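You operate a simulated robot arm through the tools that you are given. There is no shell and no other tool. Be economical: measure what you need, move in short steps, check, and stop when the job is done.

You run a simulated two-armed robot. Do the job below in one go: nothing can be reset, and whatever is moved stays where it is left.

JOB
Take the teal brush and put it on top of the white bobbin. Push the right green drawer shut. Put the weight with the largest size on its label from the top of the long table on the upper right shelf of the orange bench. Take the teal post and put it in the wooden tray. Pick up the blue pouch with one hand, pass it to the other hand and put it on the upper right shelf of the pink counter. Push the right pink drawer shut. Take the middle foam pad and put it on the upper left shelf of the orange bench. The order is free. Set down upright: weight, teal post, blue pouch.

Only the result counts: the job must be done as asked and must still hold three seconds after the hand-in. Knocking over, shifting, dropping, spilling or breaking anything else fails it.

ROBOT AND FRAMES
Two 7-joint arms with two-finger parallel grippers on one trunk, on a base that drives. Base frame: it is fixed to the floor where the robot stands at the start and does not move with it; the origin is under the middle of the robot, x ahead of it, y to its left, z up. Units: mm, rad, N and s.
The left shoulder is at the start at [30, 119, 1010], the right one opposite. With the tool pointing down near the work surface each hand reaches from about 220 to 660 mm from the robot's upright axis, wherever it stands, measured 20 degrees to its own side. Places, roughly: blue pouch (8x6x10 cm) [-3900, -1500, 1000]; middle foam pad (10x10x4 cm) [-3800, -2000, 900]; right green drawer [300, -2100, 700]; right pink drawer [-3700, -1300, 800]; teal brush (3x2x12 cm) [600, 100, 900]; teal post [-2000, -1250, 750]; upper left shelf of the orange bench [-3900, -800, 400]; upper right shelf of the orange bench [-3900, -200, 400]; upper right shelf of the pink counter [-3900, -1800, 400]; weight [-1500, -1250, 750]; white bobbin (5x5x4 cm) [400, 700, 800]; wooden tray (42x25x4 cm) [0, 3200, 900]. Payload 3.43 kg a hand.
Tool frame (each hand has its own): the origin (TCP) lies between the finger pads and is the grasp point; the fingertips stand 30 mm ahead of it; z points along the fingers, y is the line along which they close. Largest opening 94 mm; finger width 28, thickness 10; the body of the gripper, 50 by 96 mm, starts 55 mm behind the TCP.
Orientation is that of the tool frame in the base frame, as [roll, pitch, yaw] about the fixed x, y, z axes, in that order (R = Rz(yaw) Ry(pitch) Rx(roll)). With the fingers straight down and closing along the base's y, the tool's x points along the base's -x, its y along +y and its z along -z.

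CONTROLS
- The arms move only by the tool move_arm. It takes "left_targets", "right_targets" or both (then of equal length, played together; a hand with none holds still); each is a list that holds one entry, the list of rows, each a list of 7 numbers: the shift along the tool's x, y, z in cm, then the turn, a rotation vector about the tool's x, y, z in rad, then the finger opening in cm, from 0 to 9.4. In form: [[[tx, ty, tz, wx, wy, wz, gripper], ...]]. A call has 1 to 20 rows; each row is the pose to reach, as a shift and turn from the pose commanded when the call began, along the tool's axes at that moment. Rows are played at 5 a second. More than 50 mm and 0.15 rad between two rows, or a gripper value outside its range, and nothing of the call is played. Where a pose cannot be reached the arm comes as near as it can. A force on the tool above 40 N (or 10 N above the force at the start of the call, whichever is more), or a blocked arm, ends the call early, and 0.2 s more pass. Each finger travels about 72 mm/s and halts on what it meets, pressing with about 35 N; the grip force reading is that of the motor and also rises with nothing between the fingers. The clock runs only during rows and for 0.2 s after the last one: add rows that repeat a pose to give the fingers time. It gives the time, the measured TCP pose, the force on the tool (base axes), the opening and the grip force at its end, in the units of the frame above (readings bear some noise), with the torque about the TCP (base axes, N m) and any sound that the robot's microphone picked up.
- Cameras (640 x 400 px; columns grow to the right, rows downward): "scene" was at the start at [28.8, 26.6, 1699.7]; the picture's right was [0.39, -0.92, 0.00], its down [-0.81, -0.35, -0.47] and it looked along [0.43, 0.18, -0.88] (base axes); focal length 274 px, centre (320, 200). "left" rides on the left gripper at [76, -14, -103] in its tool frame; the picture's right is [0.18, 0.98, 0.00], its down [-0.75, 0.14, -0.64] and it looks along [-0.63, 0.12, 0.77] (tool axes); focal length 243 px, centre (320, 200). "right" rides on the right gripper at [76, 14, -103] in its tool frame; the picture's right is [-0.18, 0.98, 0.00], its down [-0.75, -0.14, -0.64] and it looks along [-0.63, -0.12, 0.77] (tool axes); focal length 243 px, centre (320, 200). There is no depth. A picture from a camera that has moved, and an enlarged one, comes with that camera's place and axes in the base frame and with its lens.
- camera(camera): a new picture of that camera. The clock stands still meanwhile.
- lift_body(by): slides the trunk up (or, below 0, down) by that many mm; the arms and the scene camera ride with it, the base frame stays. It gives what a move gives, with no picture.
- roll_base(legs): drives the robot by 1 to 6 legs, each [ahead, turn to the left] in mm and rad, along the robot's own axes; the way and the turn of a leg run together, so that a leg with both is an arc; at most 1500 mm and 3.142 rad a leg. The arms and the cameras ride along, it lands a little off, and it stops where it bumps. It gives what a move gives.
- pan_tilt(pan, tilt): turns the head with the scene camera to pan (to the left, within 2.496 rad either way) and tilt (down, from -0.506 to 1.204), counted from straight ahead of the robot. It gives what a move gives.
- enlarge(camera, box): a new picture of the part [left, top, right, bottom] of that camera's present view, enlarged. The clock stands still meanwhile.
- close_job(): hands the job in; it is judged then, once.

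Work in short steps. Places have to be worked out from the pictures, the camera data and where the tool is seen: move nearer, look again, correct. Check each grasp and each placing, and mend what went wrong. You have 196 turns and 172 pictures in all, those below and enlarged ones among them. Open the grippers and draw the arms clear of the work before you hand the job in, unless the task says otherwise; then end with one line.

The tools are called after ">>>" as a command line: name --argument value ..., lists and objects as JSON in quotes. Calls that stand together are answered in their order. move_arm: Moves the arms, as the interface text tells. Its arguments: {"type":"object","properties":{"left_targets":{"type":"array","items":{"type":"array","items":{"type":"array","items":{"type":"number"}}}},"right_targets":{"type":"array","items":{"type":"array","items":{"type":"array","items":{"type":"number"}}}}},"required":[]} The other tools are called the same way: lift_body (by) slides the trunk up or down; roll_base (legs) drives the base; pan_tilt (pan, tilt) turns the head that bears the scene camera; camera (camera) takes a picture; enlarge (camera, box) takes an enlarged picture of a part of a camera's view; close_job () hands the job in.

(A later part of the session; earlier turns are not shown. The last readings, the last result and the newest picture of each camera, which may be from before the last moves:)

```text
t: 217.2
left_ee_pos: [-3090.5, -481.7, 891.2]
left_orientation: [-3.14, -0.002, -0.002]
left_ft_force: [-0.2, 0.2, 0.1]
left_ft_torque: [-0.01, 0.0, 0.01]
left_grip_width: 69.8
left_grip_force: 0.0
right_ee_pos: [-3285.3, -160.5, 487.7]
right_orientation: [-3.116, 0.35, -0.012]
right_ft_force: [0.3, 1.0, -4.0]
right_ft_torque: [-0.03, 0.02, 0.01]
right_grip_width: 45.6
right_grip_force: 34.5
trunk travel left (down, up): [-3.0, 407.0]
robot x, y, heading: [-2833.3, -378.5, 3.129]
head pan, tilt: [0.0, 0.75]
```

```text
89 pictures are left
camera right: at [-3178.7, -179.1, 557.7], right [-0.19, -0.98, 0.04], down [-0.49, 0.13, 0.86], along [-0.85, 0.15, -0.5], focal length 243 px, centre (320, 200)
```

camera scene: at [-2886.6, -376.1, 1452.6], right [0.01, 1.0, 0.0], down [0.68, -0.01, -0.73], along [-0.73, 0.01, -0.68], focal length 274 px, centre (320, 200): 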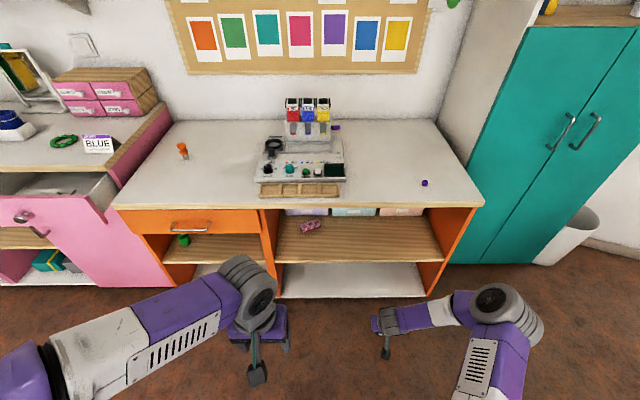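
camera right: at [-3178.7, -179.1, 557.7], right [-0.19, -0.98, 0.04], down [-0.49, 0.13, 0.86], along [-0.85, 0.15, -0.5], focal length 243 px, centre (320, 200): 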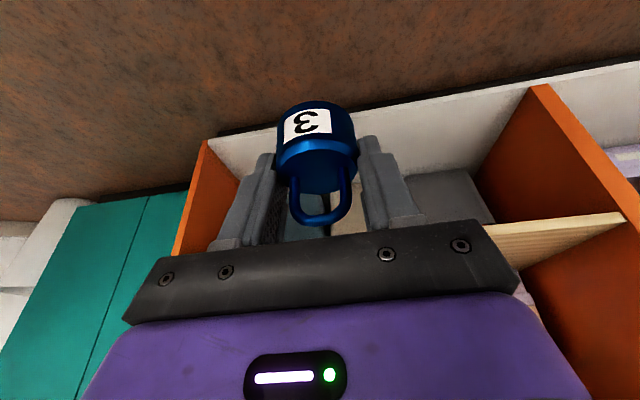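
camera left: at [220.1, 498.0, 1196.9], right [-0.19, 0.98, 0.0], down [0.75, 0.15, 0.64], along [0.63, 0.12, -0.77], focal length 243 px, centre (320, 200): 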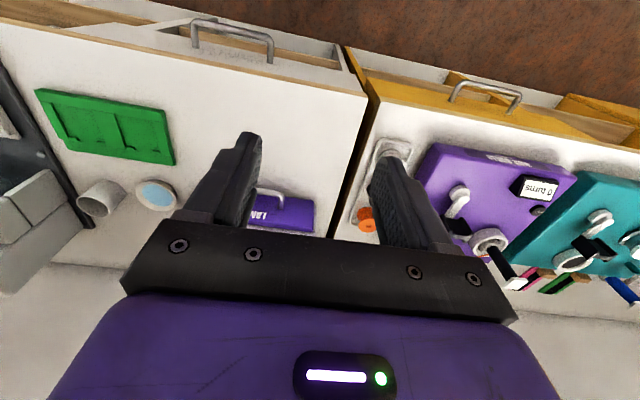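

The elbow is level with the hand, so it could hit the bench side. I extend the hand forward so the elbow lags behind.

>>> move_arm --right_targets '[[[-3, 0, 1.1, 0, 0, 0, 3.5], [-6, 0, 2.2, 0, 0, 0, 3.5], [-9, 0, 3.3, 0, 0, 0, 3.5], [-12, 0, 4.4, 0, 0, 0, 3.5]]]'

>>> camera --camera "scene"

```text
t: 218.2
left_ee_pos: [-3089.8, -481.0, 889.3]
left_orientation: [-3.139, -0.002, -0.002]
left_ft_force: [0.7, 0.3, 0.7]
left_ft_torque: [-0.03, -0.02, 0.02]
left_grip_width: 70.0
left_grip_force: 0.0
right_ee_pos: [-3412.3, -157.1, 486.8]
right_orientation: [-3.114, 0.35, -0.012]
right_ft_force: [-0.2, -0.1, -3.8]
right_ft_torque: [-0.03, 0.01, 0.01]
right_grip_width: 45.4
right_grip_force: 35.6
trunk travel left (down, up): [-3.0, 407.0]
robot x, y, heading: [-2832.6, -378.4, 3.129]
head pan, tilt: [0.0, 0.75]
```

```text
88 pictures are left
camera scene: at [-2886.9, -376.2, 1452.6], right [0.01, 1.0, 0.0], down [0.68, -0.01, -0.73], along [-0.73, 0.01, -0.68], focal length 274 px, centre (320, 200)
```

scene: 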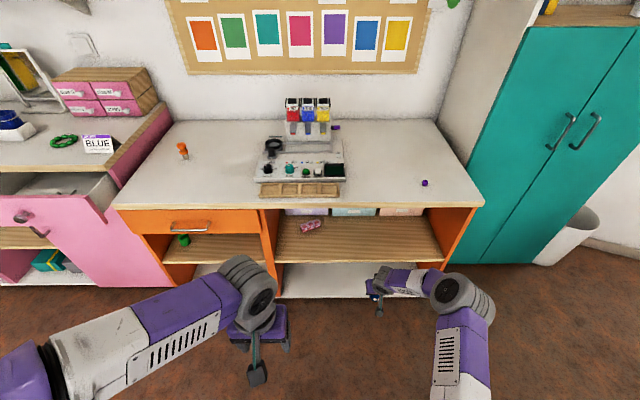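

Good: the elbow now lags ~115 mm. I drive forward in two steps, checking.

>>> roll_base --legs '[[150, 0]]'

>>> camera --camera "right"

>>> camera --camera "scene"

```text
t: 219.6
left_ee_pos: [-3240.6, -478.8, 889.9]
left_orientation: [-3.138, -0.002, -0.004]
left_ft_force: [-0.1, 1.1, 0.1]
left_ft_torque: [0.01, -0.03, 0.03]
left_grip_width: 69.9
left_grip_force: 0.0
right_ee_pos: [-3561.8, -155.2, 487.8]
right_orientation: [-3.115, 0.349, -0.014]
right_ft_force: [-0.8, -0.2, -3.7]
right_ft_torque: [-0.02, 0.03, 0.01]
right_grip_width: 45.8
right_grip_force: 35.1
trunk travel left (down, up): [-3.0, 407.0]
robot x, y, heading: [-2984.5, -375.3, 3.131]
head pan, tilt: [0.0, 0.75]
```

```text
87 pictures are left
camera right: at [-3455.5, -173.9, 557.8], right [-0.2, -0.98, 0.04], down [-0.49, 0.13, 0.86], along [-0.85, 0.15, -0.5], focal length 243 px, centre (320, 200)
```

right: 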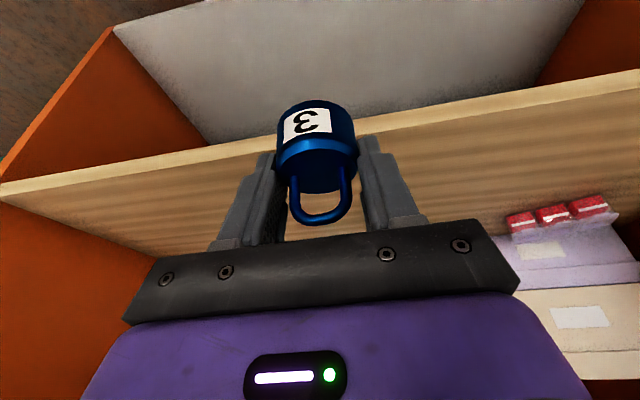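

```text
86 pictures are left
camera scene: at [-3036.7, -374.3, 1452.6], right [0.01, 1.0, 0.0], down [0.68, -0.01, -0.73], along [-0.73, 0.01, -0.68], focal length 274 px, centre (320, 200)
```

scene: 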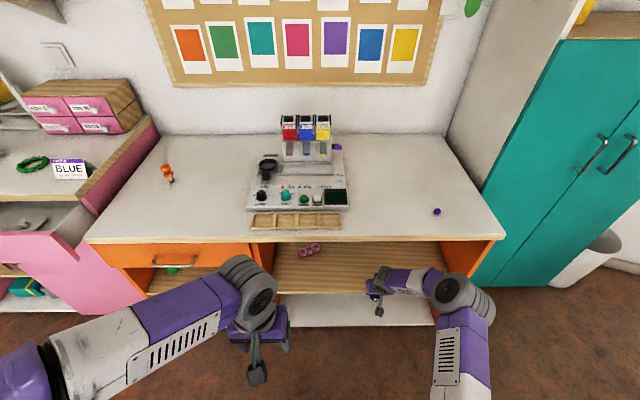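

>>> roll_base --legs '[[85, 0]]'

>>> camera --camera "right"

```text
t: 220.6
left_ee_pos: [-3323.2, -479.4, 890.1]
left_orientation: [-3.14, 0.0, -0.004]
left_ft_force: [1.0, 0.6, -0.8]
left_ft_torque: [-0.01, 0.01, 0.01]
left_grip_width: 69.9
left_grip_force: 0.0
right_ee_pos: [-3647.3, -154.0, 488.0]
right_orientation: [-3.116, 0.349, -0.015]
right_ft_force: [-0.5, 0.3, -3.2]
right_ft_torque: [0.01, 0.03, 0.03]
right_grip_width: 45.4
right_grip_force: 34.9
trunk travel left (down, up): [-3.0, 407.0]
robot x, y, heading: [-3064.3, -372.5, 3.127]
head pan, tilt: [0.0, 0.75]
```

```text
85 pictures are left
camera right: at [-3540.1, -172.9, 557.7], right [-0.2, -0.98, 0.04], down [-0.49, 0.13, 0.86], along [-0.85, 0.15, -0.5], focal length 243 px, centre (320, 200)
```

right: 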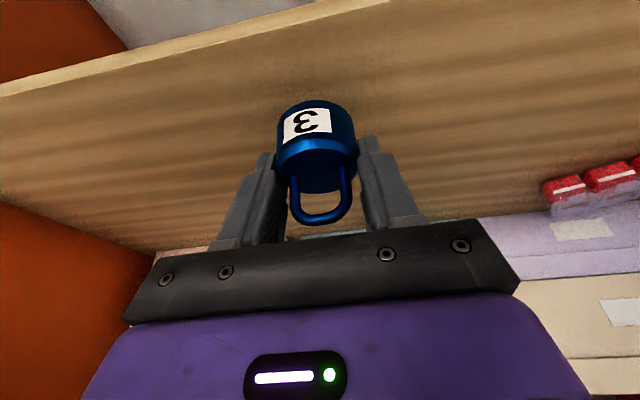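

Over the shelf. I lower in small steps until contact.

>>> move_arm --right_targets '[[[0.35, 0, 0.94, 0, 0, 0, 3.5], [0.55, 0, 1.5, 0, 0, 0, 3.5], [0.7, 0, 1.9, 0, 0, 0, 3.5], [0.8, 0, 2.2, 0, 0, 0, 3.5]]]'

```text
t: 221.6
left_ee_pos: [-3323.3, -479.3, 890.9]
left_orientation: [-3.141, -0.003, -0.003]
left_ft_force: [-0.6, -0.2, 0.0]
left_ft_torque: [-0.01, -0.01, -0.01]
left_grip_width: 69.9
left_grip_force: 0.1
right_ee_pos: [-3646.6, -154.2, 463.7]
right_orientation: [-3.117, 0.348, -0.014]
right_ft_force: [0.5, -0.2, -3.7]
right_ft_torque: [-0.04, 0.04, -0.02]
right_grip_width: 45.6
right_grip_force: 34.9
trunk travel left (down, up): [-3.0, 407.0]
robot x, y, heading: [-3067.3, -377.0, 3.13]
head pan, tilt: [0.0, 0.75]
```

>>> move_arm --right_targets '[[[0.1, 0, 0.28, 0, 0, 0, 3.5], [0.2, 0, 0.56, 0, 0, 0, 3.5], [0.3, 0, 0.84, 0, 0, 0, 3.5], [0.36, 0, 1.0, 0, 0, 0, 3.5]]]'

```text
t: 222.7
left_ee_pos: [-3323.0, -478.7, 891.3]
left_orientation: [-3.139, 0.0, -0.004]
left_ft_force: [-0.4, 0.1, -0.4]
left_ft_torque: [-0.02, 0.0, -0.01]
left_grip_width: 70.1
left_grip_force: 0.0
right_ee_pos: [-3649.8, -153.7, 460.3]
right_orientation: [-3.118, 0.36, -0.015]
right_ft_force: [1.9, -1.0, 14.8]
right_ft_torque: [-0.36, -0.24, 0.02]
right_grip_width: 45.6
right_grip_force: 35.6
trunk travel left (down, up): [-3.0, 407.0]
robot x, y, heading: [-3066.4, -374.6, 3.132]
head pan, tilt: [0.0, 0.75]
stopped in row 4 (right hand): the force on the tool passed its limit at 41 N (the readings are from after the stop); the commanded pose is now the measured one
```

Contact. I relieve slightly, open and raise back out.

>>> move_arm --right_targets '[[[-0.1, 0, -0.25, 0, 0, 0, 3.5], [-0.1, 0, -0.25, 0, 0, 0, 5.5], [-0.1, 0, -0.25, 0, 0, 0, 7.5], [-0.1, 0, -0.25, 0, 0, 0, 9], [-0.1, 0, -0.25, 0, 0, 0, 9]]]'

>>> camera --camera "right"

```text
t: 223.9
left_ee_pos: [-3323.3, -479.5, 890.8]
left_orientation: [-3.139, 0.0, -0.005]
left_ft_force: [-0.7, -0.2, -0.6]
left_ft_torque: [0.03, -0.02, 0.02]
left_grip_width: 69.9
left_grip_force: 0.0
right_ee_pos: [-3648.3, -153.5, 460.4]
right_orientation: [-3.115, 0.353, -0.014]
right_ft_force: [-0.8, -0.9, -0.3]
right_ft_torque: [0.01, -0.03, -0.03]
right_grip_width: 89.9
right_grip_force: 0.0
trunk travel left (down, up): [-3.0, 407.0]
robot x, y, heading: [-3067.8, -375.9, 3.128]
head pan, tilt: [0.0, 0.75]
```

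```text
84 pictures are left
camera right: at [-3541.6, -172.6, 529.7], right [-0.2, -0.98, 0.04], down [-0.48, 0.13, 0.87], along [-0.85, 0.15, -0.5], focal length 243 px, centre (320, 200)
```

right: 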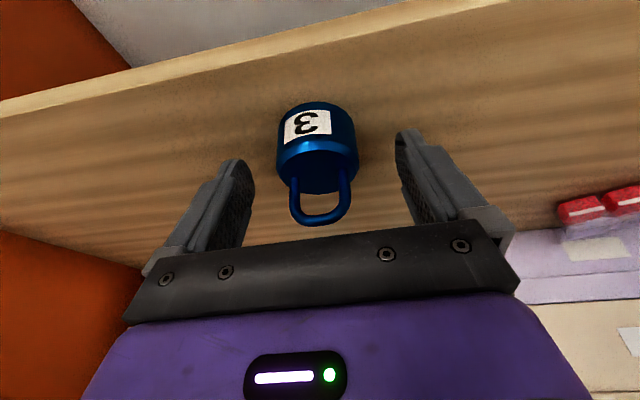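

Weight stands freely. Backing straight out keeps the open fingers clear on both sides.

>>> roll_base --legs '[[-330, 0]]'

>>> camera --camera "right"

>>> camera --camera "scene"

```text
t: 226.1
left_ee_pos: [-2992.6, -482.5, 890.4]
left_orientation: [3.141, 0.001, -0.004]
left_ft_force: [0.1, 0.1, 0.6]
left_ft_torque: [0.02, 0.02, 0.01]
left_grip_width: 69.6
left_grip_force: 0.0
right_ee_pos: [-3317.0, -156.1, 460.6]
right_orientation: [-3.115, 0.355, -0.015]
right_ft_force: [-1.1, -0.2, 0.2]
right_ft_torque: [0.04, -0.04, 0.0]
right_grip_width: 90.1
right_grip_force: 0.2
trunk travel left (down, up): [-3.0, 407.0]
robot x, y, heading: [-2734.8, -380.3, 3.127]
head pan, tilt: [0.0, 0.75]
```

```text
83 pictures are left
camera right: at [-3210.6, -176.3, 529.8], right [-0.2, -0.98, 0.04], down [-0.48, 0.13, 0.87], along [-0.85, 0.15, -0.5], focal length 243 px, centre (320, 200)
```

right: 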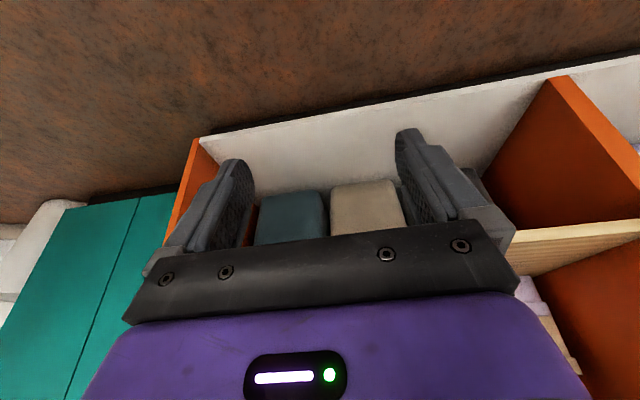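

```text
82 pictures are left
camera scene: at [-2789.1, -377.5, 1452.7], right [0.01, 1.0, 0.0], down [0.68, -0.01, -0.73], along [-0.73, 0.01, -0.68], focal length 274 px, centre (320, 200)
```

scene: 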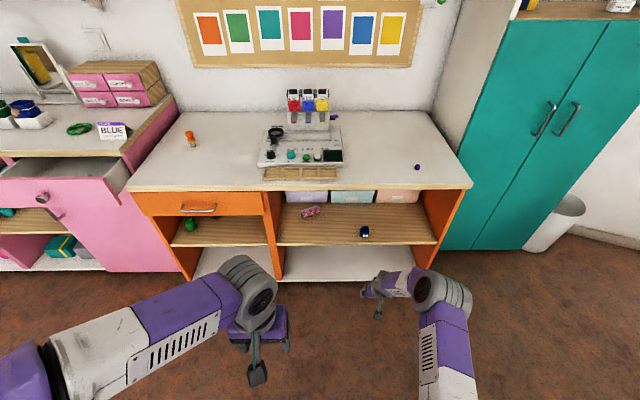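

The weight stands on the shelf. Next the pink drawer: I raise the right hand to a 45° tilt at drawer height and drive south.

>>> move_arm --right_targets '[[[-0.4, 0, -4, 0, 0, 0, 5], [-0.8, 0, -8, 0, 0, 0, 5], [-1.2, 0, -12, 0, -0.1, 0, 5], [-1.6, 0, -16, 0, -0.2, 0, 5], [-2, 0, -20, 0, -0.3, 0, 5], [-2.4, 0, -24, 0, -0.38, 0, 5], [-2.5, 0, -28, 0, -0.44, 0, 5]]]'

>>> roll_base --legs '[[0, 1.571], [1180, 0], [0, -1.571]]'

>>> camera --camera "scene"

>>> camera --camera "right"

```text
t: 227.7
left_ee_pos: [-2992.1, -482.5, 890.5]
left_orientation: [-3.14, 0.001, -0.005]
left_ft_force: [-0.1, 0.1, 0.6]
left_ft_torque: [0.03, -0.01, 0.01]
left_grip_width: 69.9
left_grip_force: 0.1
right_ee_pos: [-3242.7, -164.0, 732.3]
right_orientation: [-3.106, 0.795, 0.0]
right_ft_force: [-0.6, -0.4, 0.1]
right_ft_torque: [0.02, 0.0, 0.01]
right_grip_width: 50.2
right_grip_force: 0.1
trunk travel left (down, up): [-3.0, 407.0]
robot x, y, heading: [-2735.5, -377.1, 3.128]
head pan, tilt: [0.0, 0.75]
```

```text
t: 241.3
left_ee_pos: [-3011.7, -1673.6, 889.8]
left_orientation: [-3.139, -0.003, 0.002]
left_ft_force: [-0.3, 0.4, 0.0]
left_ft_torque: [-0.01, -0.02, -0.01]
left_grip_width: 70.0
left_grip_force: 0.1
right_ee_pos: [-3264.4, -1356.9, 731.1]
right_orientation: [-3.106, 0.794, 0.006]
right_ft_force: [-0.6, -0.6, -0.2]
right_ft_torque: [-0.04, 0.01, 0.0]
right_grip_width: 49.7
right_grip_force: 0.0
trunk travel left (down, up): [-3.0, 407.0]
robot x, y, heading: [-2755.2, -1565.1, 3.133]
head pan, tilt: [0.0, 0.75]
```

```text
81 pictures are left
camera scene: at [-2809.5, -1566.2, 1452.6], right [0.01, 1.0, 0.0], down [0.68, 0.0, -0.73], along [-0.73, 0.0, -0.68], focal length 274 px, centre (320, 200)
```

scene: 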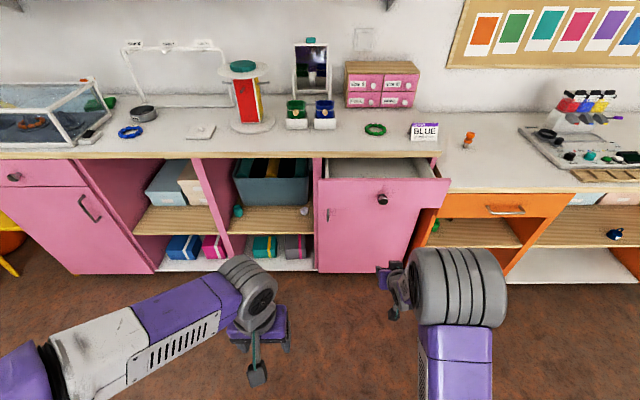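

```text
80 pictures are left
camera right: at [-3138.5, -1373.7, 748.7], right [-0.15, -0.98, 0.11], down [-0.07, 0.12, 0.99], along [-0.99, 0.14, -0.08], focal length 243 px, centre (320, 200)
```

right: 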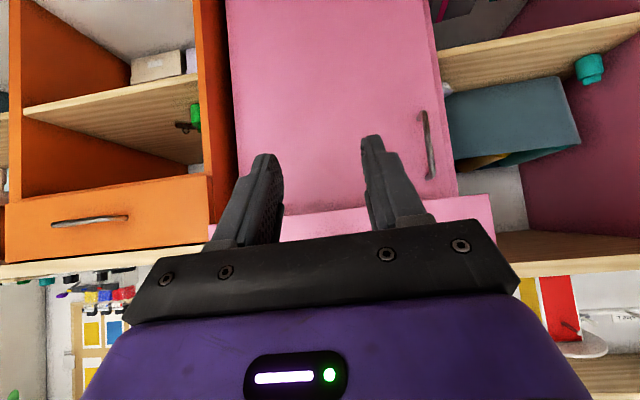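

Knob at ≈(-3515,-1348,800), drawer front spans z≈746–881. I raise the trunk 85 mm, open to straddle the knob, and drive up to it.

>>> lift_body --by 85

>>> move_arm --right_targets '[[[0, 0, 0, 0, 0, 0, 6.5], [0, 0, 0, 0, 0, 0, 8], [0, 0, 0, 0, 0, 0, 8]]]'

>>> roll_base --legs '[[200, 0]]'

>>> camera --camera "right"

>>> camera --camera "scene"

```text
t: 242.5
left_ee_pos: [-3011.9, -1673.2, 975.2]
left_orientation: [-3.139, -0.003, 0.002]
left_ft_force: [0.2, 0.1, 0.7]
left_ft_torque: [0.01, -0.03, 0.03]
left_grip_width: 69.9
left_grip_force: 0.1
right_ee_pos: [-3265.3, -1356.2, 817.0]
right_orientation: [-3.108, 0.795, 0.007]
right_ft_force: [-0.3, -0.2, -1.2]
right_ft_torque: [0.0, -0.01, 0.02]
right_grip_width: 50.1
right_grip_force: 0.2
trunk travel left (down, up): [-88.0, 322.0]
robot x, y, heading: [-2756.3, -1567.7, 3.138]
head pan, tilt: [0.0, 0.75]
```

```text
t: 243.3
left_ee_pos: [-3012.4, -1672.8, 976.0]
left_orientation: [-3.14, -0.002, 0.002]
left_ft_force: [-0.4, -0.3, -0.1]
left_ft_torque: [-0.01, 0.01, -0.01]
left_grip_width: 69.8
left_grip_force: 0.0
right_ee_pos: [-3265.3, -1355.4, 816.0]
right_orientation: [-3.106, 0.795, 0.007]
right_ft_force: [0.8, -0.8, 0.6]
right_ft_torque: [0.01, 0.01, 0.0]
right_grip_width: 80.1
right_grip_force: 0.1
trunk travel left (down, up): [-88.0, 322.0]
robot x, y, heading: [-2755.8, -1568.7, 3.135]
head pan, tilt: [0.0, 0.75]
```

```text
t: 244.9
left_ee_pos: [-3212.2, -1669.9, 975.1]
left_orientation: [-3.139, -0.002, 0.002]
left_ft_force: [0.3, 0.6, 0.0]
left_ft_torque: [0.02, -0.01, -0.01]
left_grip_width: 70.2
left_grip_force: 0.1
right_ee_pos: [-3465.0, -1354.5, 816.0]
right_orientation: [-3.106, 0.794, 0.007]
right_ft_force: [-0.1, 0.5, -0.4]
right_ft_torque: [0.01, 0.0, 0.02]
right_grip_width: 80.2
right_grip_force: 0.0
trunk travel left (down, up): [-88.0, 322.0]
robot x, y, heading: [-2957.3, -1561.5, 3.138]
head pan, tilt: [0.0, 0.75]
```

```text
79 pictures are left
camera right: at [-3338.0, -1372.5, 833.4], right [-0.15, -0.98, 0.11], down [-0.07, 0.12, 0.99], along [-0.99, 0.14, -0.08], focal length 243 px, centre (320, 200)
```

right: 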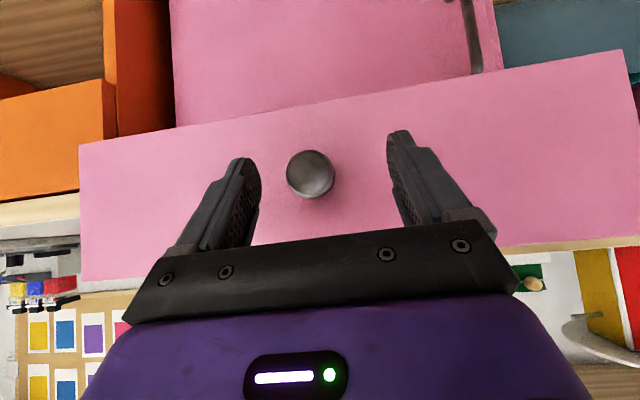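

```text
78 pictures are left
camera scene: at [-3009.5, -1565.0, 1537.6], right [0.01, 1.0, 0.0], down [0.68, 0.0, -0.73], along [-0.73, 0.0, -0.68], focal length 274 px, centre (320, 200)
```

scene: 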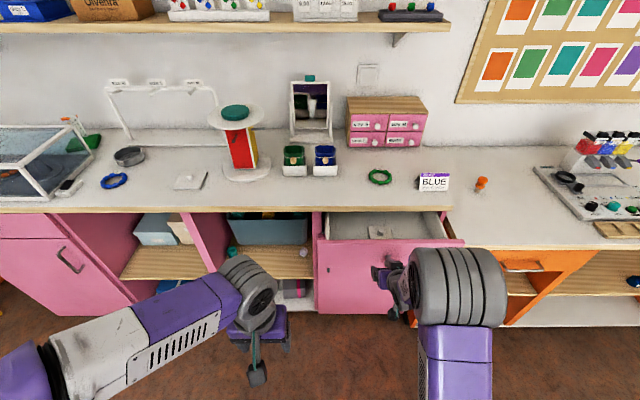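

The knob lies right between the fingers. I push by driving.

>>> roll_base --legs '[[100, 0]]'

>>> camera --camera "scene"

```text
t: 246.1
left_ee_pos: [-3311.5, -1670.4, 976.1]
left_orientation: [-3.138, -0.001, -0.001]
left_ft_force: [0.5, 0.0, -0.1]
left_ft_torque: [-0.04, -0.03, -0.03]
left_grip_width: 70.0
left_grip_force: 0.2
right_ee_pos: [-3563.8, -1353.4, 815.6]
right_orientation: [-3.107, 0.794, 0.007]
right_ft_force: [-0.1, -1.1, -1.3]
right_ft_torque: [-0.02, -0.01, 0.01]
right_grip_width: 80.0
right_grip_force: 0.1
trunk travel left (down, up): [-88.0, 322.0]
robot x, y, heading: [-3055.5, -1566.7, 3.13]
head pan, tilt: [0.0, 0.75]
```

```text
77 pictures are left
camera scene: at [-3109.1, -1564.4, 1537.5], right [0.01, 1.0, 0.0], down [0.68, 0.0, -0.73], along [-0.73, 0.0, -0.68], focal length 274 px, centre (320, 200)
```

scene: 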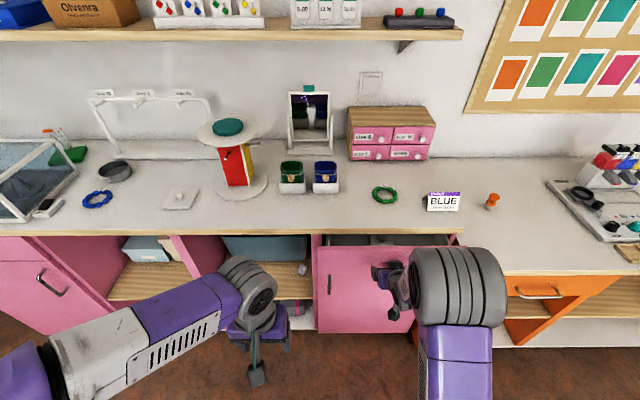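

>>> roll_base --legs '[[45, 0]]'

>>> enlarge --camera "scene" --box '[290, 200, 490, 330]'

```text
t: 247.0
left_ee_pos: [-3356.2, -1671.2, 975.2]
left_orientation: [-3.14, -0.003, 0.0]
left_ft_force: [0.6, -0.5, -0.5]
left_ft_torque: [0.03, -0.03, -0.06]
left_grip_width: 70.1
left_grip_force: 0.1
right_ee_pos: [-3608.8, -1354.2, 815.1]
right_orientation: [-3.108, 0.794, 0.006]
right_ft_force: [-0.2, 0.5, -0.1]
right_ft_torque: [0.0, 0.02, 0.02]
right_grip_width: 80.0
right_grip_force: 0.0
trunk travel left (down, up): [-88.0, 322.0]
robot x, y, heading: [-3101.5, -1562.7, 3.139]
head pan, tilt: [0.0, 0.75]
```

```text
3.08 times, centred on (390, 265) of scene
camera zoom: at [-3154.1, -1564.0, 1537.5], right [0.01, 1.0, 0.0], down [0.68, 0.0, -0.73], along [-0.73, 0.01, -0.68], focal length 844 px, centre (105, 0)
```

zoom: 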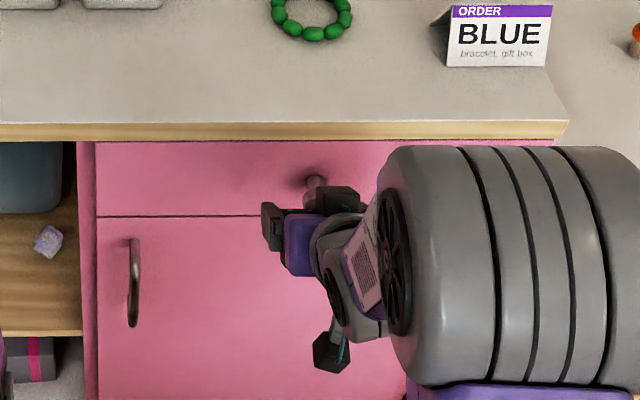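

Looks flush; I push a little more to feel the stop.

>>> roll_base --legs '[[20, 0]]'

>>> enlarge --camera "scene" --box '[290, 200, 490, 330]'

```text
t: 247.8
left_ee_pos: [-3375.9, -1670.0, 974.1]
left_orientation: [-3.141, -0.002, -0.001]
left_ft_force: [0.6, 0.2, -1.3]
left_ft_torque: [0.0, -0.05, -0.02]
left_grip_width: 70.2
left_grip_force: 0.0
right_ee_pos: [-3629.1, -1352.2, 815.5]
right_orientation: [-3.106, 0.797, 0.005]
right_ft_force: [0.0, -0.9, -0.8]
right_ft_torque: [-0.02, -0.02, -0.01]
right_grip_width: 80.1
right_grip_force: 0.1
trunk travel left (down, up): [-88.0, 322.0]
robot x, y, heading: [-3116.8, -1563.3, 3.131]
head pan, tilt: [0.0, 0.75]
```

```text
3.08 times, centred on (390, 265) of scene
camera zoom: at [-3173.9, -1563.9, 1537.5], right [0.01, 1.0, 0.0], down [0.68, 0.0, -0.73], along [-0.73, 0.01, -0.68], focal length 844 px, centre (105, 0)
```

zoom: 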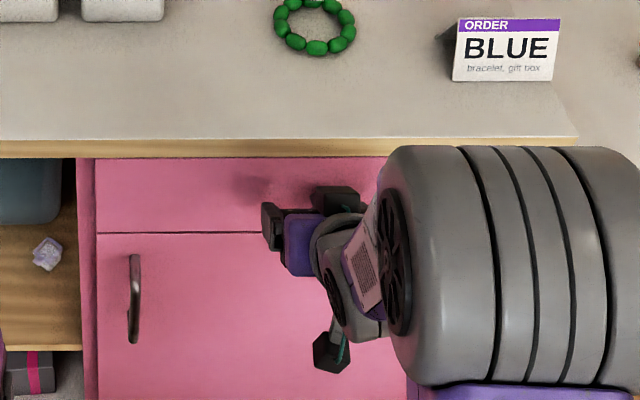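

>>> roll_base --legs '[[20, 0]]'

>>> enlarge --camera "scene" --box '[290, 200, 490, 330]'

```text
t: 248.6
left_ee_pos: [-3387.8, -1669.8, 974.7]
left_orientation: [-3.141, -0.002, 0.001]
left_ft_force: [0.2, -0.7, -0.1]
left_ft_torque: [0.02, 0.0, 0.0]
left_grip_width: 70.2
left_grip_force: 0.1
right_ee_pos: [-3633.5, -1352.4, 813.2]
right_orientation: [-3.105, 0.777, 0.009]
right_ft_force: [5.7, -0.6, 3.1]
right_ft_torque: [-0.08, 0.03, 0.28]
right_grip_width: 79.8
right_grip_force: 0.2
trunk travel left (down, up): [-88.0, 322.0]
robot x, y, heading: [-3134.3, -1566.9, 3.13]
head pan, tilt: [0.0, 0.75]
stopped in leg 1: the force on the tool passed its limit at 79 N (the readings are from after the stop); the commanded pose is now the measured one
```

```text
3.08 times, centred on (390, 265) of scene
camera zoom: at [-3184.6, -1563.8, 1537.6], right [0.01, 1.0, 0.0], down [0.68, -0.01, -0.73], along [-0.73, 0.01, -0.68], focal length 844 px, centre (105, 0)
```

zoom: 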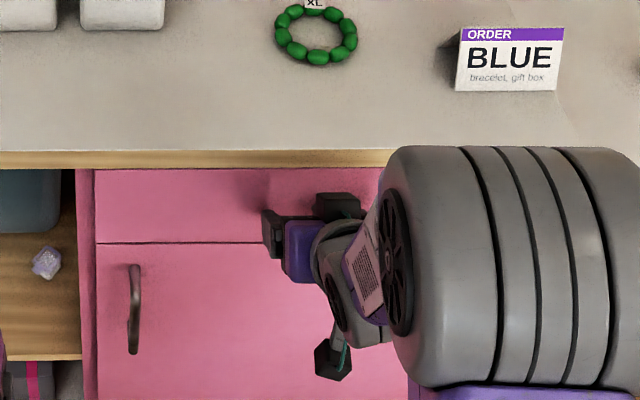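

Drawer shut against its stop. I back off, raise the trunk and inspect the pouches and the foam-pad case.

>>> roll_base --legs '[[-200, 0]]'

>>> lift_body --by 240

>>> camera --camera "scene"

>>> enlarge --camera "scene" --box '[240, 120, 380, 260]'

>>> enlarge --camera "scene" --box '[0, 130, 180, 270]'

```text
t: 250.2
left_ee_pos: [-3188.6, -1671.8, 975.1]
left_orientation: [-3.14, 0.0, 0.001]
left_ft_force: [0.3, -0.8, 0.4]
left_ft_torque: [0.01, 0.0, 0.02]
left_grip_width: 70.1
left_grip_force: 0.2
right_ee_pos: [-3437.6, -1354.0, 813.4]
right_orientation: [-3.103, 0.779, 0.009]
right_ft_force: [0.2, -0.1, 0.7]
right_ft_torque: [0.01, 0.03, -0.01]
right_grip_width: 80.2
right_grip_force: 0.0
trunk travel left (down, up): [-88.0, 322.0]
robot x, y, heading: [-2936.8, -1573.0, 3.137]
head pan, tilt: [0.0, 0.75]
```

```text
t: 252.7
left_ee_pos: [-3190.1, -1670.9, 1215.3]
left_orientation: [-3.139, -0.004, 0.002]
left_ft_force: [0.5, 0.4, -0.2]
left_ft_torque: [0.02, -0.03, -0.03]
left_grip_width: 69.9
left_grip_force: 0.2
right_ee_pos: [-3436.2, -1355.2, 1052.5]
right_orientation: [-3.104, 0.778, 0.01]
right_ft_force: [0.7, 0.2, 0.3]
right_ft_torque: [0.03, 0.02, 0.0]
right_grip_width: 80.0
right_grip_force: 0.1
trunk travel left (down, up): [-328.0, 82.0]
robot x, y, heading: [-2938.4, -1573.5, 3.137]
head pan, tilt: [0.0, 0.75]
```

```text
73 pictures are left
camera scene: at [-2986.8, -1565.2, 1777.5], right [0.01, 1.0, 0.0], down [0.68, 0.0, -0.73], along [-0.73, 0.0, -0.68], focal length 274 px, centre (320, 200)
```

scene: 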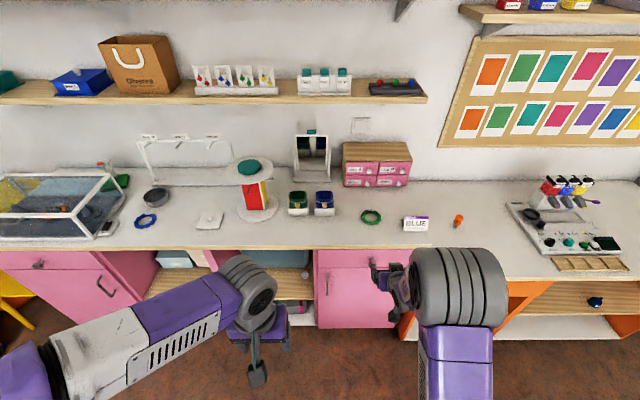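

```text
2.86 times, centred on (310, 190) of scene
camera zoom: at [-2986.8, -1565.2, 1777.5], right [0.01, 1.0, 0.0], down [0.68, 0.0, -0.73], along [-0.73, 0.0, -0.68], focal length 784 px, centre (349, 229)
```

zoom: 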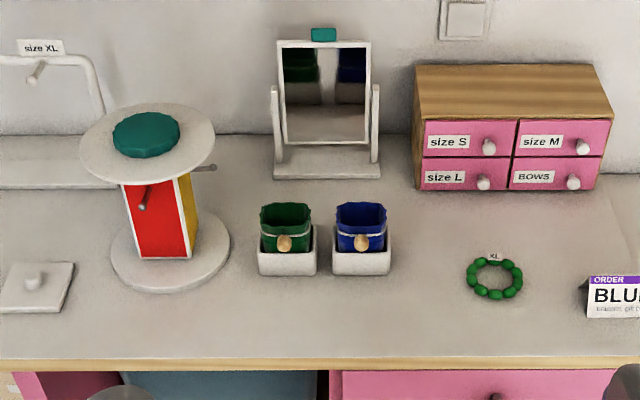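

```text
2.86 times, centred on (90, 200) of scene
camera zoom: at [-2986.8, -1565.2, 1777.5], right [0.01, 1.0, 0.0], down [0.68, 0.0, -0.73], along [-0.73, 0.0, -0.68], focal length 784 px, centre (977, 200)
```

zoom: 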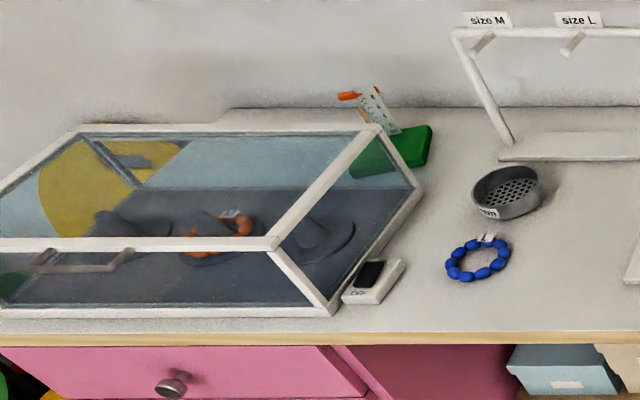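

>>> enlarge --camera "scene" --box '[120, 150, 290, 250]'

>>> camera --camera "left"

```text
3.76 times, centred on (205, 200) of scene
camera zoom: at [-2986.8, -1565.2, 1777.5], right [0.01, 1.0, 0.0], down [0.68, 0.0, -0.73], along [-0.73, 0.0, -0.68], focal length 1032 px, centre (753, 200)
```

zoom: 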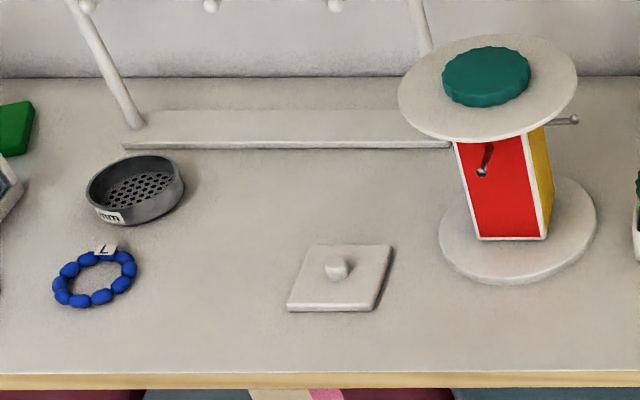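

```text
69 pictures are left
camera left: at [-3113.2, -1657.1, 1318.3], right [0.19, -0.98, 0.0], down [-0.75, -0.14, 0.64], along [-0.63, -0.12, -0.77], focal length 243 px, centre (320, 200)
```

left: 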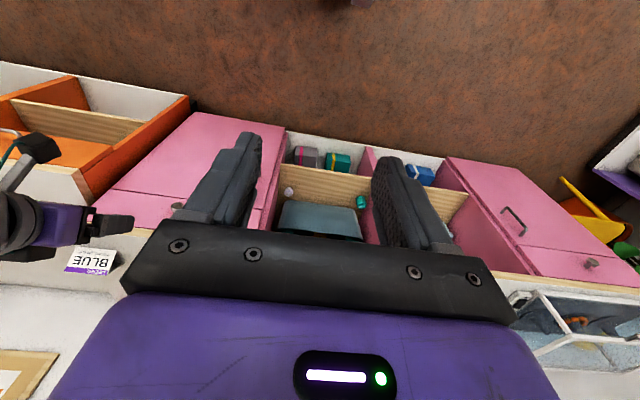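

Pouch is at ≈(-3879,-1545). Plan: right hand leaning right grips its front/back faces, left hand leaning left takes over. First I bring both hands to the sideways orientations: right hand back to tool-down while the left yaws.

>>> move_arm --right_targets '[[[0.1, 0, -1.5, 0, 0.13, 0, 8], [0.3, 0, -3, 0, 0.26, 0, 8], [0.4, 0, -4.5, 0, 0.39, 0, 8], [0.5, 0, -6, 0, 0.52, 0, 8], [0.7, 0, -7.5, 0, 0.65, 0, 8], [0.8, 0, -9.2, 0, 0.778, 0, 8]]]' --left_targets '[[[0, 0, 0, 0, 0, 0.143, 8], [0, 0, 0, 0, 0, 0.286, 8], [0, 0, 0, 0, 0, 0.428, 8], [0, 0, 0, 0, 0, 0.571, 8], [0, 0, 0, 0, 0, 0.714, 8], [0, 0, 0, 0, 0, 0.857, 8]]]'

>>> move_arm --right_targets '[[[0, 0, 0, 0, 0, -0.143, 8], [0, 0, 0, 0, 0, -0.286, 8], [0, 0, 0, 0, 0, -0.428, 8], [0, 0, 0, 0, 0, -0.571, 8], [0, 0, 0, 0, 0, -0.714, 8], [0, 0, 0, 0, 0, -0.857, 8], [0, 0, 0, 0, 0, -1.0, 8], [0, 0, 0, 0, 0, -1.142, 8], [0, 0, 0, 0, 0, -1.285, 8], [0, 0, 0, 0, 0, -1.428, 8], [0, 0, 0, 0, 0, -1.571, 8]]]' --left_targets '[[[0, 0, 0, 0, 0, 0.143, 8], [0, 0, 0, 0, 0, 0.286, 8], [0, 0, 0, 0, 0, 0.428, 8], [0, 0, 0, 0, 0, 0.571, 8], [0, 0, 0, 0, 0, 0.714, 8], [0, 0, 0, 0, 0, 0.714, 8], [0, 0, 0, 0, 0, 0.714, 8], [0, 0, 0, 0, 0, 0.714, 8], [0, 0, 0, 0, 0, 0.714, 8], [0, 0, 0, 0, 0, 0.714, 8], [0, 0, 0, 0, 0, 0.714, 8]]]'

>>> camera --camera "scene"

```text
t: 254.1
left_ee_pos: [-3188.8, -1672.0, 1215.1]
left_orientation: [-3.14, 0.0, -0.859]
left_ft_force: [0.2, 0.2, 0.4]
left_ft_torque: [0.03, -0.01, 0.03]
left_grip_width: 80.0
left_grip_force: 0.1
right_ee_pos: [-3366.1, -1357.9, 1113.8]
right_orientation: [-3.115, 0.0, -0.017]
right_ft_force: [0.3, 0.7, 0.4]
right_ft_torque: [-0.02, -0.02, 0.0]
right_grip_width: 79.9
right_grip_force: 0.1
trunk travel left (down, up): [-328.0, 82.0]
robot x, y, heading: [-2933.9, -1565.2, 3.135]
head pan, tilt: [0.0, 0.75]
```

```text
t: 256.5
left_ee_pos: [-3190.3, -1672.3, 1215.3]
left_orientation: [-3.14, 0.002, -1.57]
left_ft_force: [0.3, -1.1, -0.8]
left_ft_torque: [0.0, -0.03, -0.01]
left_grip_width: 80.0
left_grip_force: 0.0
right_ee_pos: [-3366.8, -1358.3, 1113.4]
right_orientation: [3.141, -0.027, 1.558]
right_ft_force: [0.1, 0.1, 0.1]
right_ft_torque: [0.04, 0.0, 0.0]
right_grip_width: 80.0
right_grip_force: 0.0
trunk travel left (down, up): [-328.0, 82.0]
robot x, y, heading: [-2932.5, -1567.8, 3.134]
head pan, tilt: [0.0, 0.75]
```

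```text
68 pictures are left
camera scene: at [-2986.7, -1565.1, 1777.6], right [0.01, 1.0, 0.0], down [0.68, 0.0, -0.73], along [-0.73, 0.0, -0.68], focal length 274 px, centre (320, 200)
```

scene: 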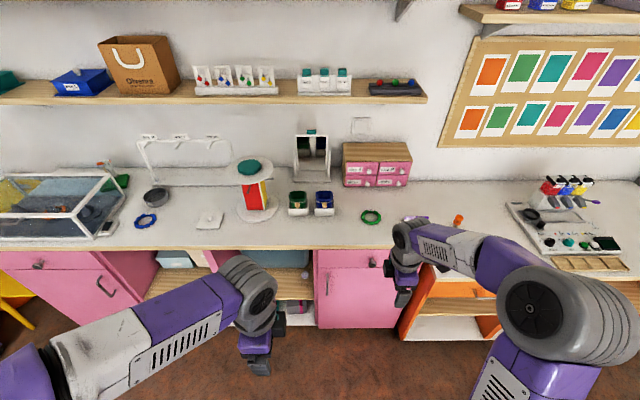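

Both hands are yawed inward. Now I lean both by 0.6 rad and drive up to the counter.

>>> move_arm --right_targets '[[[0, 0, 0, 0, -0.14, 0, 8], [0, 0, 0, 0, -0.28, 0, 8], [0, 0, 0, 0, -0.42, 0, 8], [0, 0, 0, 0, -0.56, 0, 8], [0, 0, 0, 0, -0.6, 0, 8]]]' --left_targets '[[[0, 0, 0, 0, -0.14, 0, 8], [0, 0, 0, 0, -0.28, 0, 8], [0, 0, 0, 0, -0.42, 0, 8], [0, 0, 0, 0, -0.56, 0, 8], [0, 0, 0, 0, -0.6, 0, 8]]]'

>>> roll_base --legs '[[390, 0]]'

>>> camera --camera "right"

>>> camera --camera "scene"

```text
t: 257.7
left_ee_pos: [-3189.6, -1671.6, 1215.7]
left_orientation: [3.141, 0.603, -1.569]
left_ft_force: [0.1, 0.2, -0.7]
left_ft_torque: [0.01, 0.02, -0.02]
left_grip_width: 79.7
left_grip_force: 0.1
right_ee_pos: [-3367.3, -1357.3, 1113.3]
right_orientation: [-3.141, 0.577, 1.557]
right_ft_force: [-0.5, 0.9, 0.5]
right_ft_torque: [0.01, 0.02, 0.02]
right_grip_width: 80.0
right_grip_force: 0.1
trunk travel left (down, up): [-328.0, 82.0]
robot x, y, heading: [-2936.8, -1566.9, 3.137]
head pan, tilt: [0.0, 0.75]
```

```text
t: 260.2
left_ee_pos: [-3579.1, -1669.2, 1214.3]
left_orientation: [-3.14, 0.603, -1.57]
left_ft_force: [-0.8, -0.5, 0.7]
left_ft_torque: [0.0, -0.01, 0.0]
left_grip_width: 80.0
left_grip_force: 0.0
right_ee_pos: [-3756.4, -1353.0, 1113.4]
right_orientation: [3.141, 0.575, 1.554]
right_ft_force: [0.2, 0.5, -0.1]
right_ft_torque: [-0.03, 0.0, -0.02]
right_grip_width: 80.0
right_grip_force: 0.1
trunk travel left (down, up): [-328.0, 82.0]
robot x, y, heading: [-3328.2, -1562.8, 3.132]
head pan, tilt: [0.0, 0.75]
```

```text
67 pictures are left
camera right: at [-3740.4, -1235.1, 1158.0], right [0.98, -0.17, 0.1], down [-0.15, -0.28, 0.95], along [-0.13, -0.94, -0.3], focal length 243 px, centre (320, 200)
```

right: 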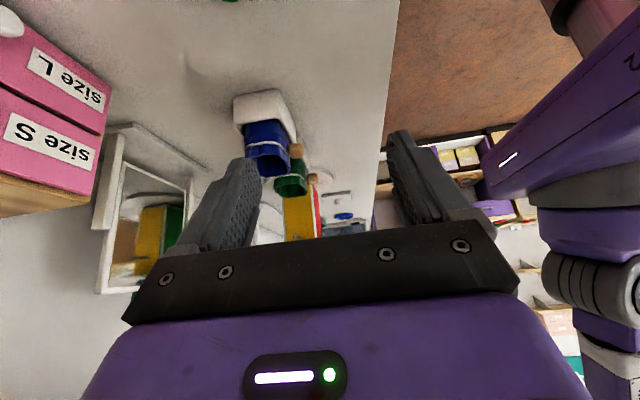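

```text
66 pictures are left
camera scene: at [-3377.5, -1562.3, 1777.6], right [0.01, 1.0, 0.0], down [0.68, -0.01, -0.73], along [-0.73, 0.01, -0.68], focal length 274 px, centre (320, 200)
```

scene: 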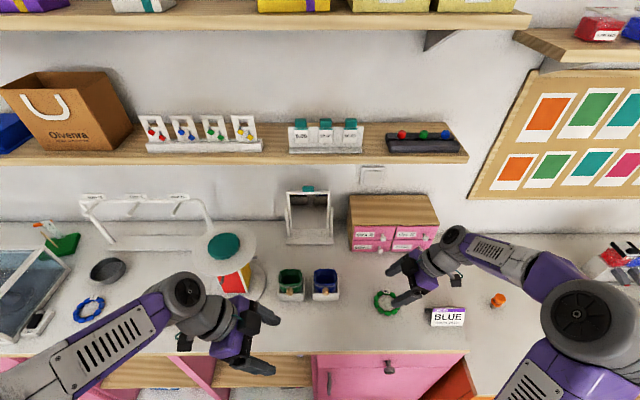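

>>> enlarge --camera "scene" --box '[260, 250, 390, 330]'

>>> enlarge --camera "right" --box '[210, 70, 350, 210]'

```text
4.92 times, centred on (325, 290) of scene
camera zoom: at [-3377.5, -1562.3, 1777.6], right [0.01, 1.0, 0.0], down [0.68, -0.01, -0.73], along [-0.73, 0.01, -0.68], focal length 1350 px, centre (295, -243)
```

zoom: 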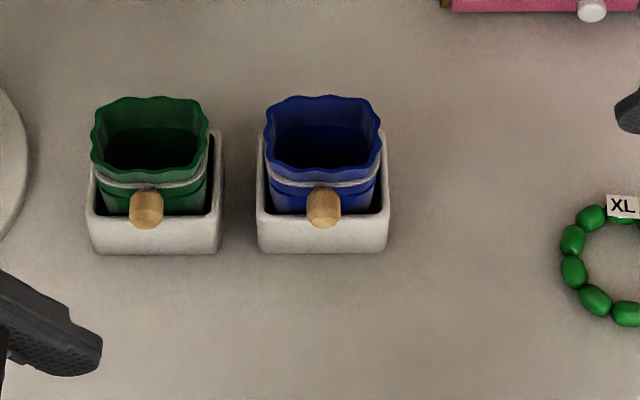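

```text
2.86 times, centred on (280, 140) of right
camera zoom: at [-3740.4, -1235.1, 1158.0], right [0.98, -0.17, 0.1], down [-0.15, -0.28, 0.95], along [-0.13, -0.94, -0.3], focal length 693 px, centre (434, 371)
```

zoom: 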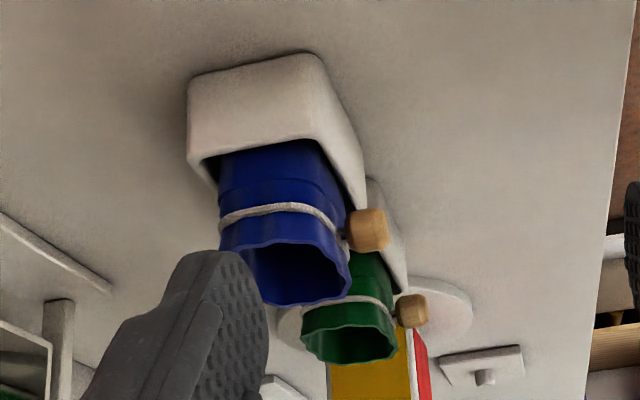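

Pouch rim centre ≈(-3847,-1537,1006), with a wooden toggle on its front middle. I move the right hand to a pre-grasp at the pouch's right upper corner.

>>> move_arm --right_targets '[[[0, -3, 0, 0, 0, 0, 9.4], [-1.5, -6, 1, 0, 0, 0, 9.4], [-3, -9.1, 2, 0, 0, 0, 9.4], [-5, -9.1, 5, 0, 0, 0, 9.4], [-5.9, -9.1, 8.8, 0, 0, 0, 9.4], [-5.9, -9.1, 8.8, 0, 0, 0, 9.4]]]'

>>> camera --camera "right"

>>> enlarge --camera "scene" --box '[250, 210, 410, 330]'

```text
t: 261.6
left_ee_pos: [-3579.0, -1667.6, 1214.9]
left_orientation: [-3.139, 0.602, -1.57]
left_ft_force: [0.5, 0.1, -0.3]
left_ft_torque: [0.0, 0.01, 0.01]
left_grip_width: 79.9
left_grip_force: 0.0
right_ee_pos: [-3849.1, -1449.2, 1070.3]
right_orientation: [-3.139, 0.574, 1.555]
right_ft_force: [-0.4, -0.1, 0.5]
right_ft_torque: [-0.01, 0.0, -0.02]
right_grip_width: 93.9
right_grip_force: 0.1
trunk travel left (down, up): [-328.0, 82.0]
robot x, y, heading: [-3325.3, -1562.2, 3.131]
head pan, tilt: [0.0, 0.75]
```

```text
63 pictures are left
camera right: at [-3832.7, -1330.4, 1115.7], right [0.98, -0.17, 0.1], down [-0.14, -0.28, 0.95], along [-0.13, -0.94, -0.3], focal length 243 px, centre (320, 200)
```

right: 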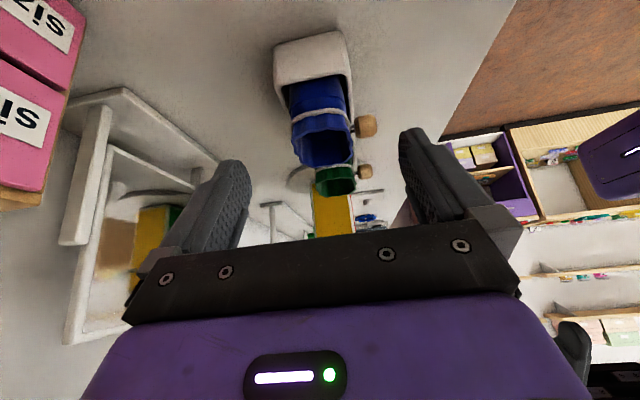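

```text
3.33 times, centred on (330, 270) of scene
camera zoom: at [-3376.5, -1562.0, 1777.7], right [0.01, 1.0, 0.0], down [0.68, -0.01, -0.73], along [-0.73, 0.01, -0.68], focal length 914 px, centre (287, -33)
```

zoom: 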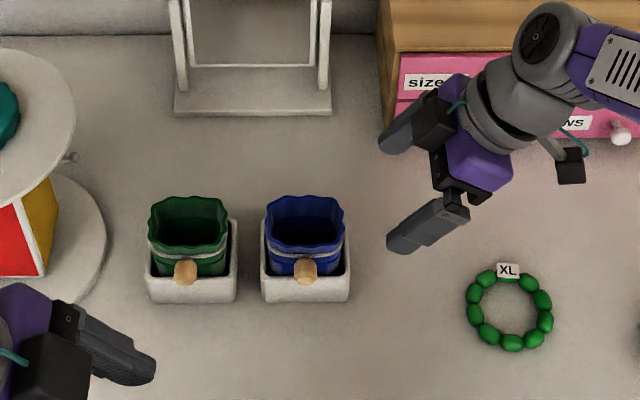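

Lined up. I advance 7.6 cm along the tool and close.

>>> move_arm --right_targets '[[[0, 0, 4, 0, 0, 0, 9.4], [0, 0, 7.6, 0, 0, 0, 9.4], [0, 0, 7.6, 0, 0, 0, 9.4]]]'

>>> enlarge --camera "scene" --box '[250, 210, 410, 330]'

>>> camera --camera "right"

```text
t: 262.4
left_ee_pos: [-3579.2, -1667.7, 1214.2]
left_orientation: [-3.139, 0.602, -1.57]
left_ft_force: [0.9, -0.4, 0.4]
left_ft_torque: [-0.03, 0.01, -0.01]
left_grip_width: 80.1
left_grip_force: 0.0
right_ee_pos: [-3850.9, -1490.1, 1007.1]
right_orientation: [-3.141, 0.574, 1.553]
right_ft_force: [-0.3, -0.6, 0.9]
right_ft_torque: [-0.02, 0.04, 0.0]
right_grip_width: 94.0
right_grip_force: 0.1
trunk travel left (down, up): [-328.0, 82.0]
robot x, y, heading: [-3321.6, -1564.8, 3.141]
head pan, tilt: [0.0, 0.75]
```

```text
3.33 times, centred on (330, 270) of scene
camera zoom: at [-3376.8, -1562.1, 1777.7], right [0.01, 1.0, 0.0], down [0.68, -0.01, -0.73], along [-0.73, 0.01, -0.68], focal length 914 px, centre (287, -33)
```

zoom: 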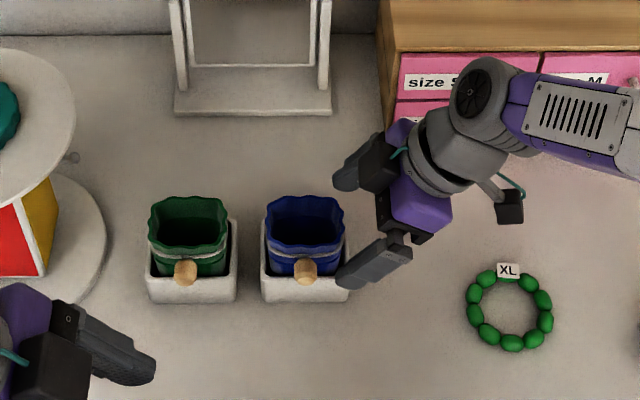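

```text
60 pictures are left
camera right: at [-3833.4, -1372.3, 1051.8], right [0.98, -0.17, 0.1], down [-0.15, -0.28, 0.95], along [-0.14, -0.94, -0.3], focal length 243 px, centre (320, 200)
```

right: 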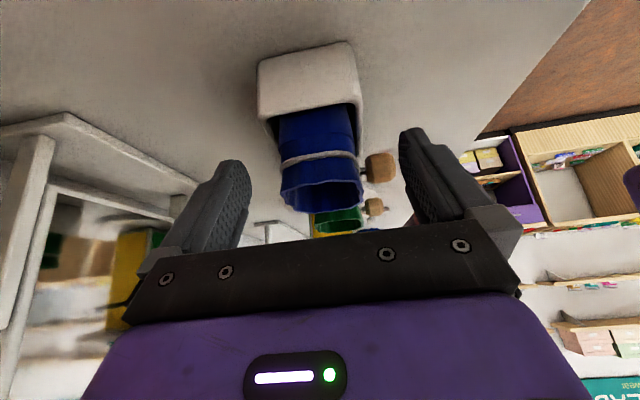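

The pouch rim is a bit lower/farther (≈y −1541, z 996). I advance ~2.2 cm more and close.

>>> move_arm --right_targets '[[[-0.4, 0, 2.2, 0, 0, 0, 9.4], [-0.4, 0, 2.2, 0, 0, 0, 8], [-0.4, 0, 2.2, 0, 0, 0, 6], [-0.4, 0, 2.2, 0, 0, 0, 4.5], [-0.4, 0, 2.2, 0, 0, 0, 4.5]]]'

>>> enlarge --camera "scene" --box '[250, 210, 410, 330]'

```text
t: 263.6
left_ee_pos: [-3579.8, -1668.2, 1213.8]
left_orientation: [-3.139, 0.602, -1.572]
left_ft_force: [0.7, 0.3, 0.2]
left_ft_torque: [0.01, -0.02, 0.01]
left_grip_width: 79.8
left_grip_force: 0.2
right_ee_pos: [-3850.6, -1506.1, 991.5]
right_orientation: [-3.138, 0.574, 1.554]
right_ft_force: [-0.7, 1.1, 0.4]
right_ft_torque: [0.0, 0.01, 0.0]
right_grip_width: 56.7
right_grip_force: 34.4
trunk travel left (down, up): [-328.0, 82.0]
robot x, y, heading: [-3324.8, -1568.1, 3.131]
head pan, tilt: [0.0, 0.75]
```

```text
3.33 times, centred on (330, 270) of scene
camera zoom: at [-3377.1, -1562.3, 1777.6], right [0.01, 1.0, 0.0], down [0.68, -0.01, -0.73], along [-0.73, 0.01, -0.68], focal length 914 px, centre (287, -33)
```

zoom: 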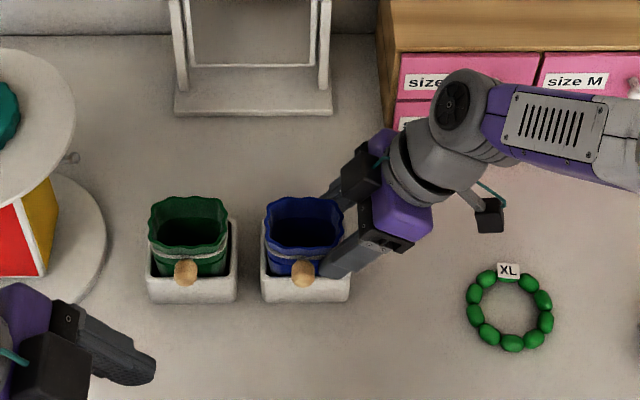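

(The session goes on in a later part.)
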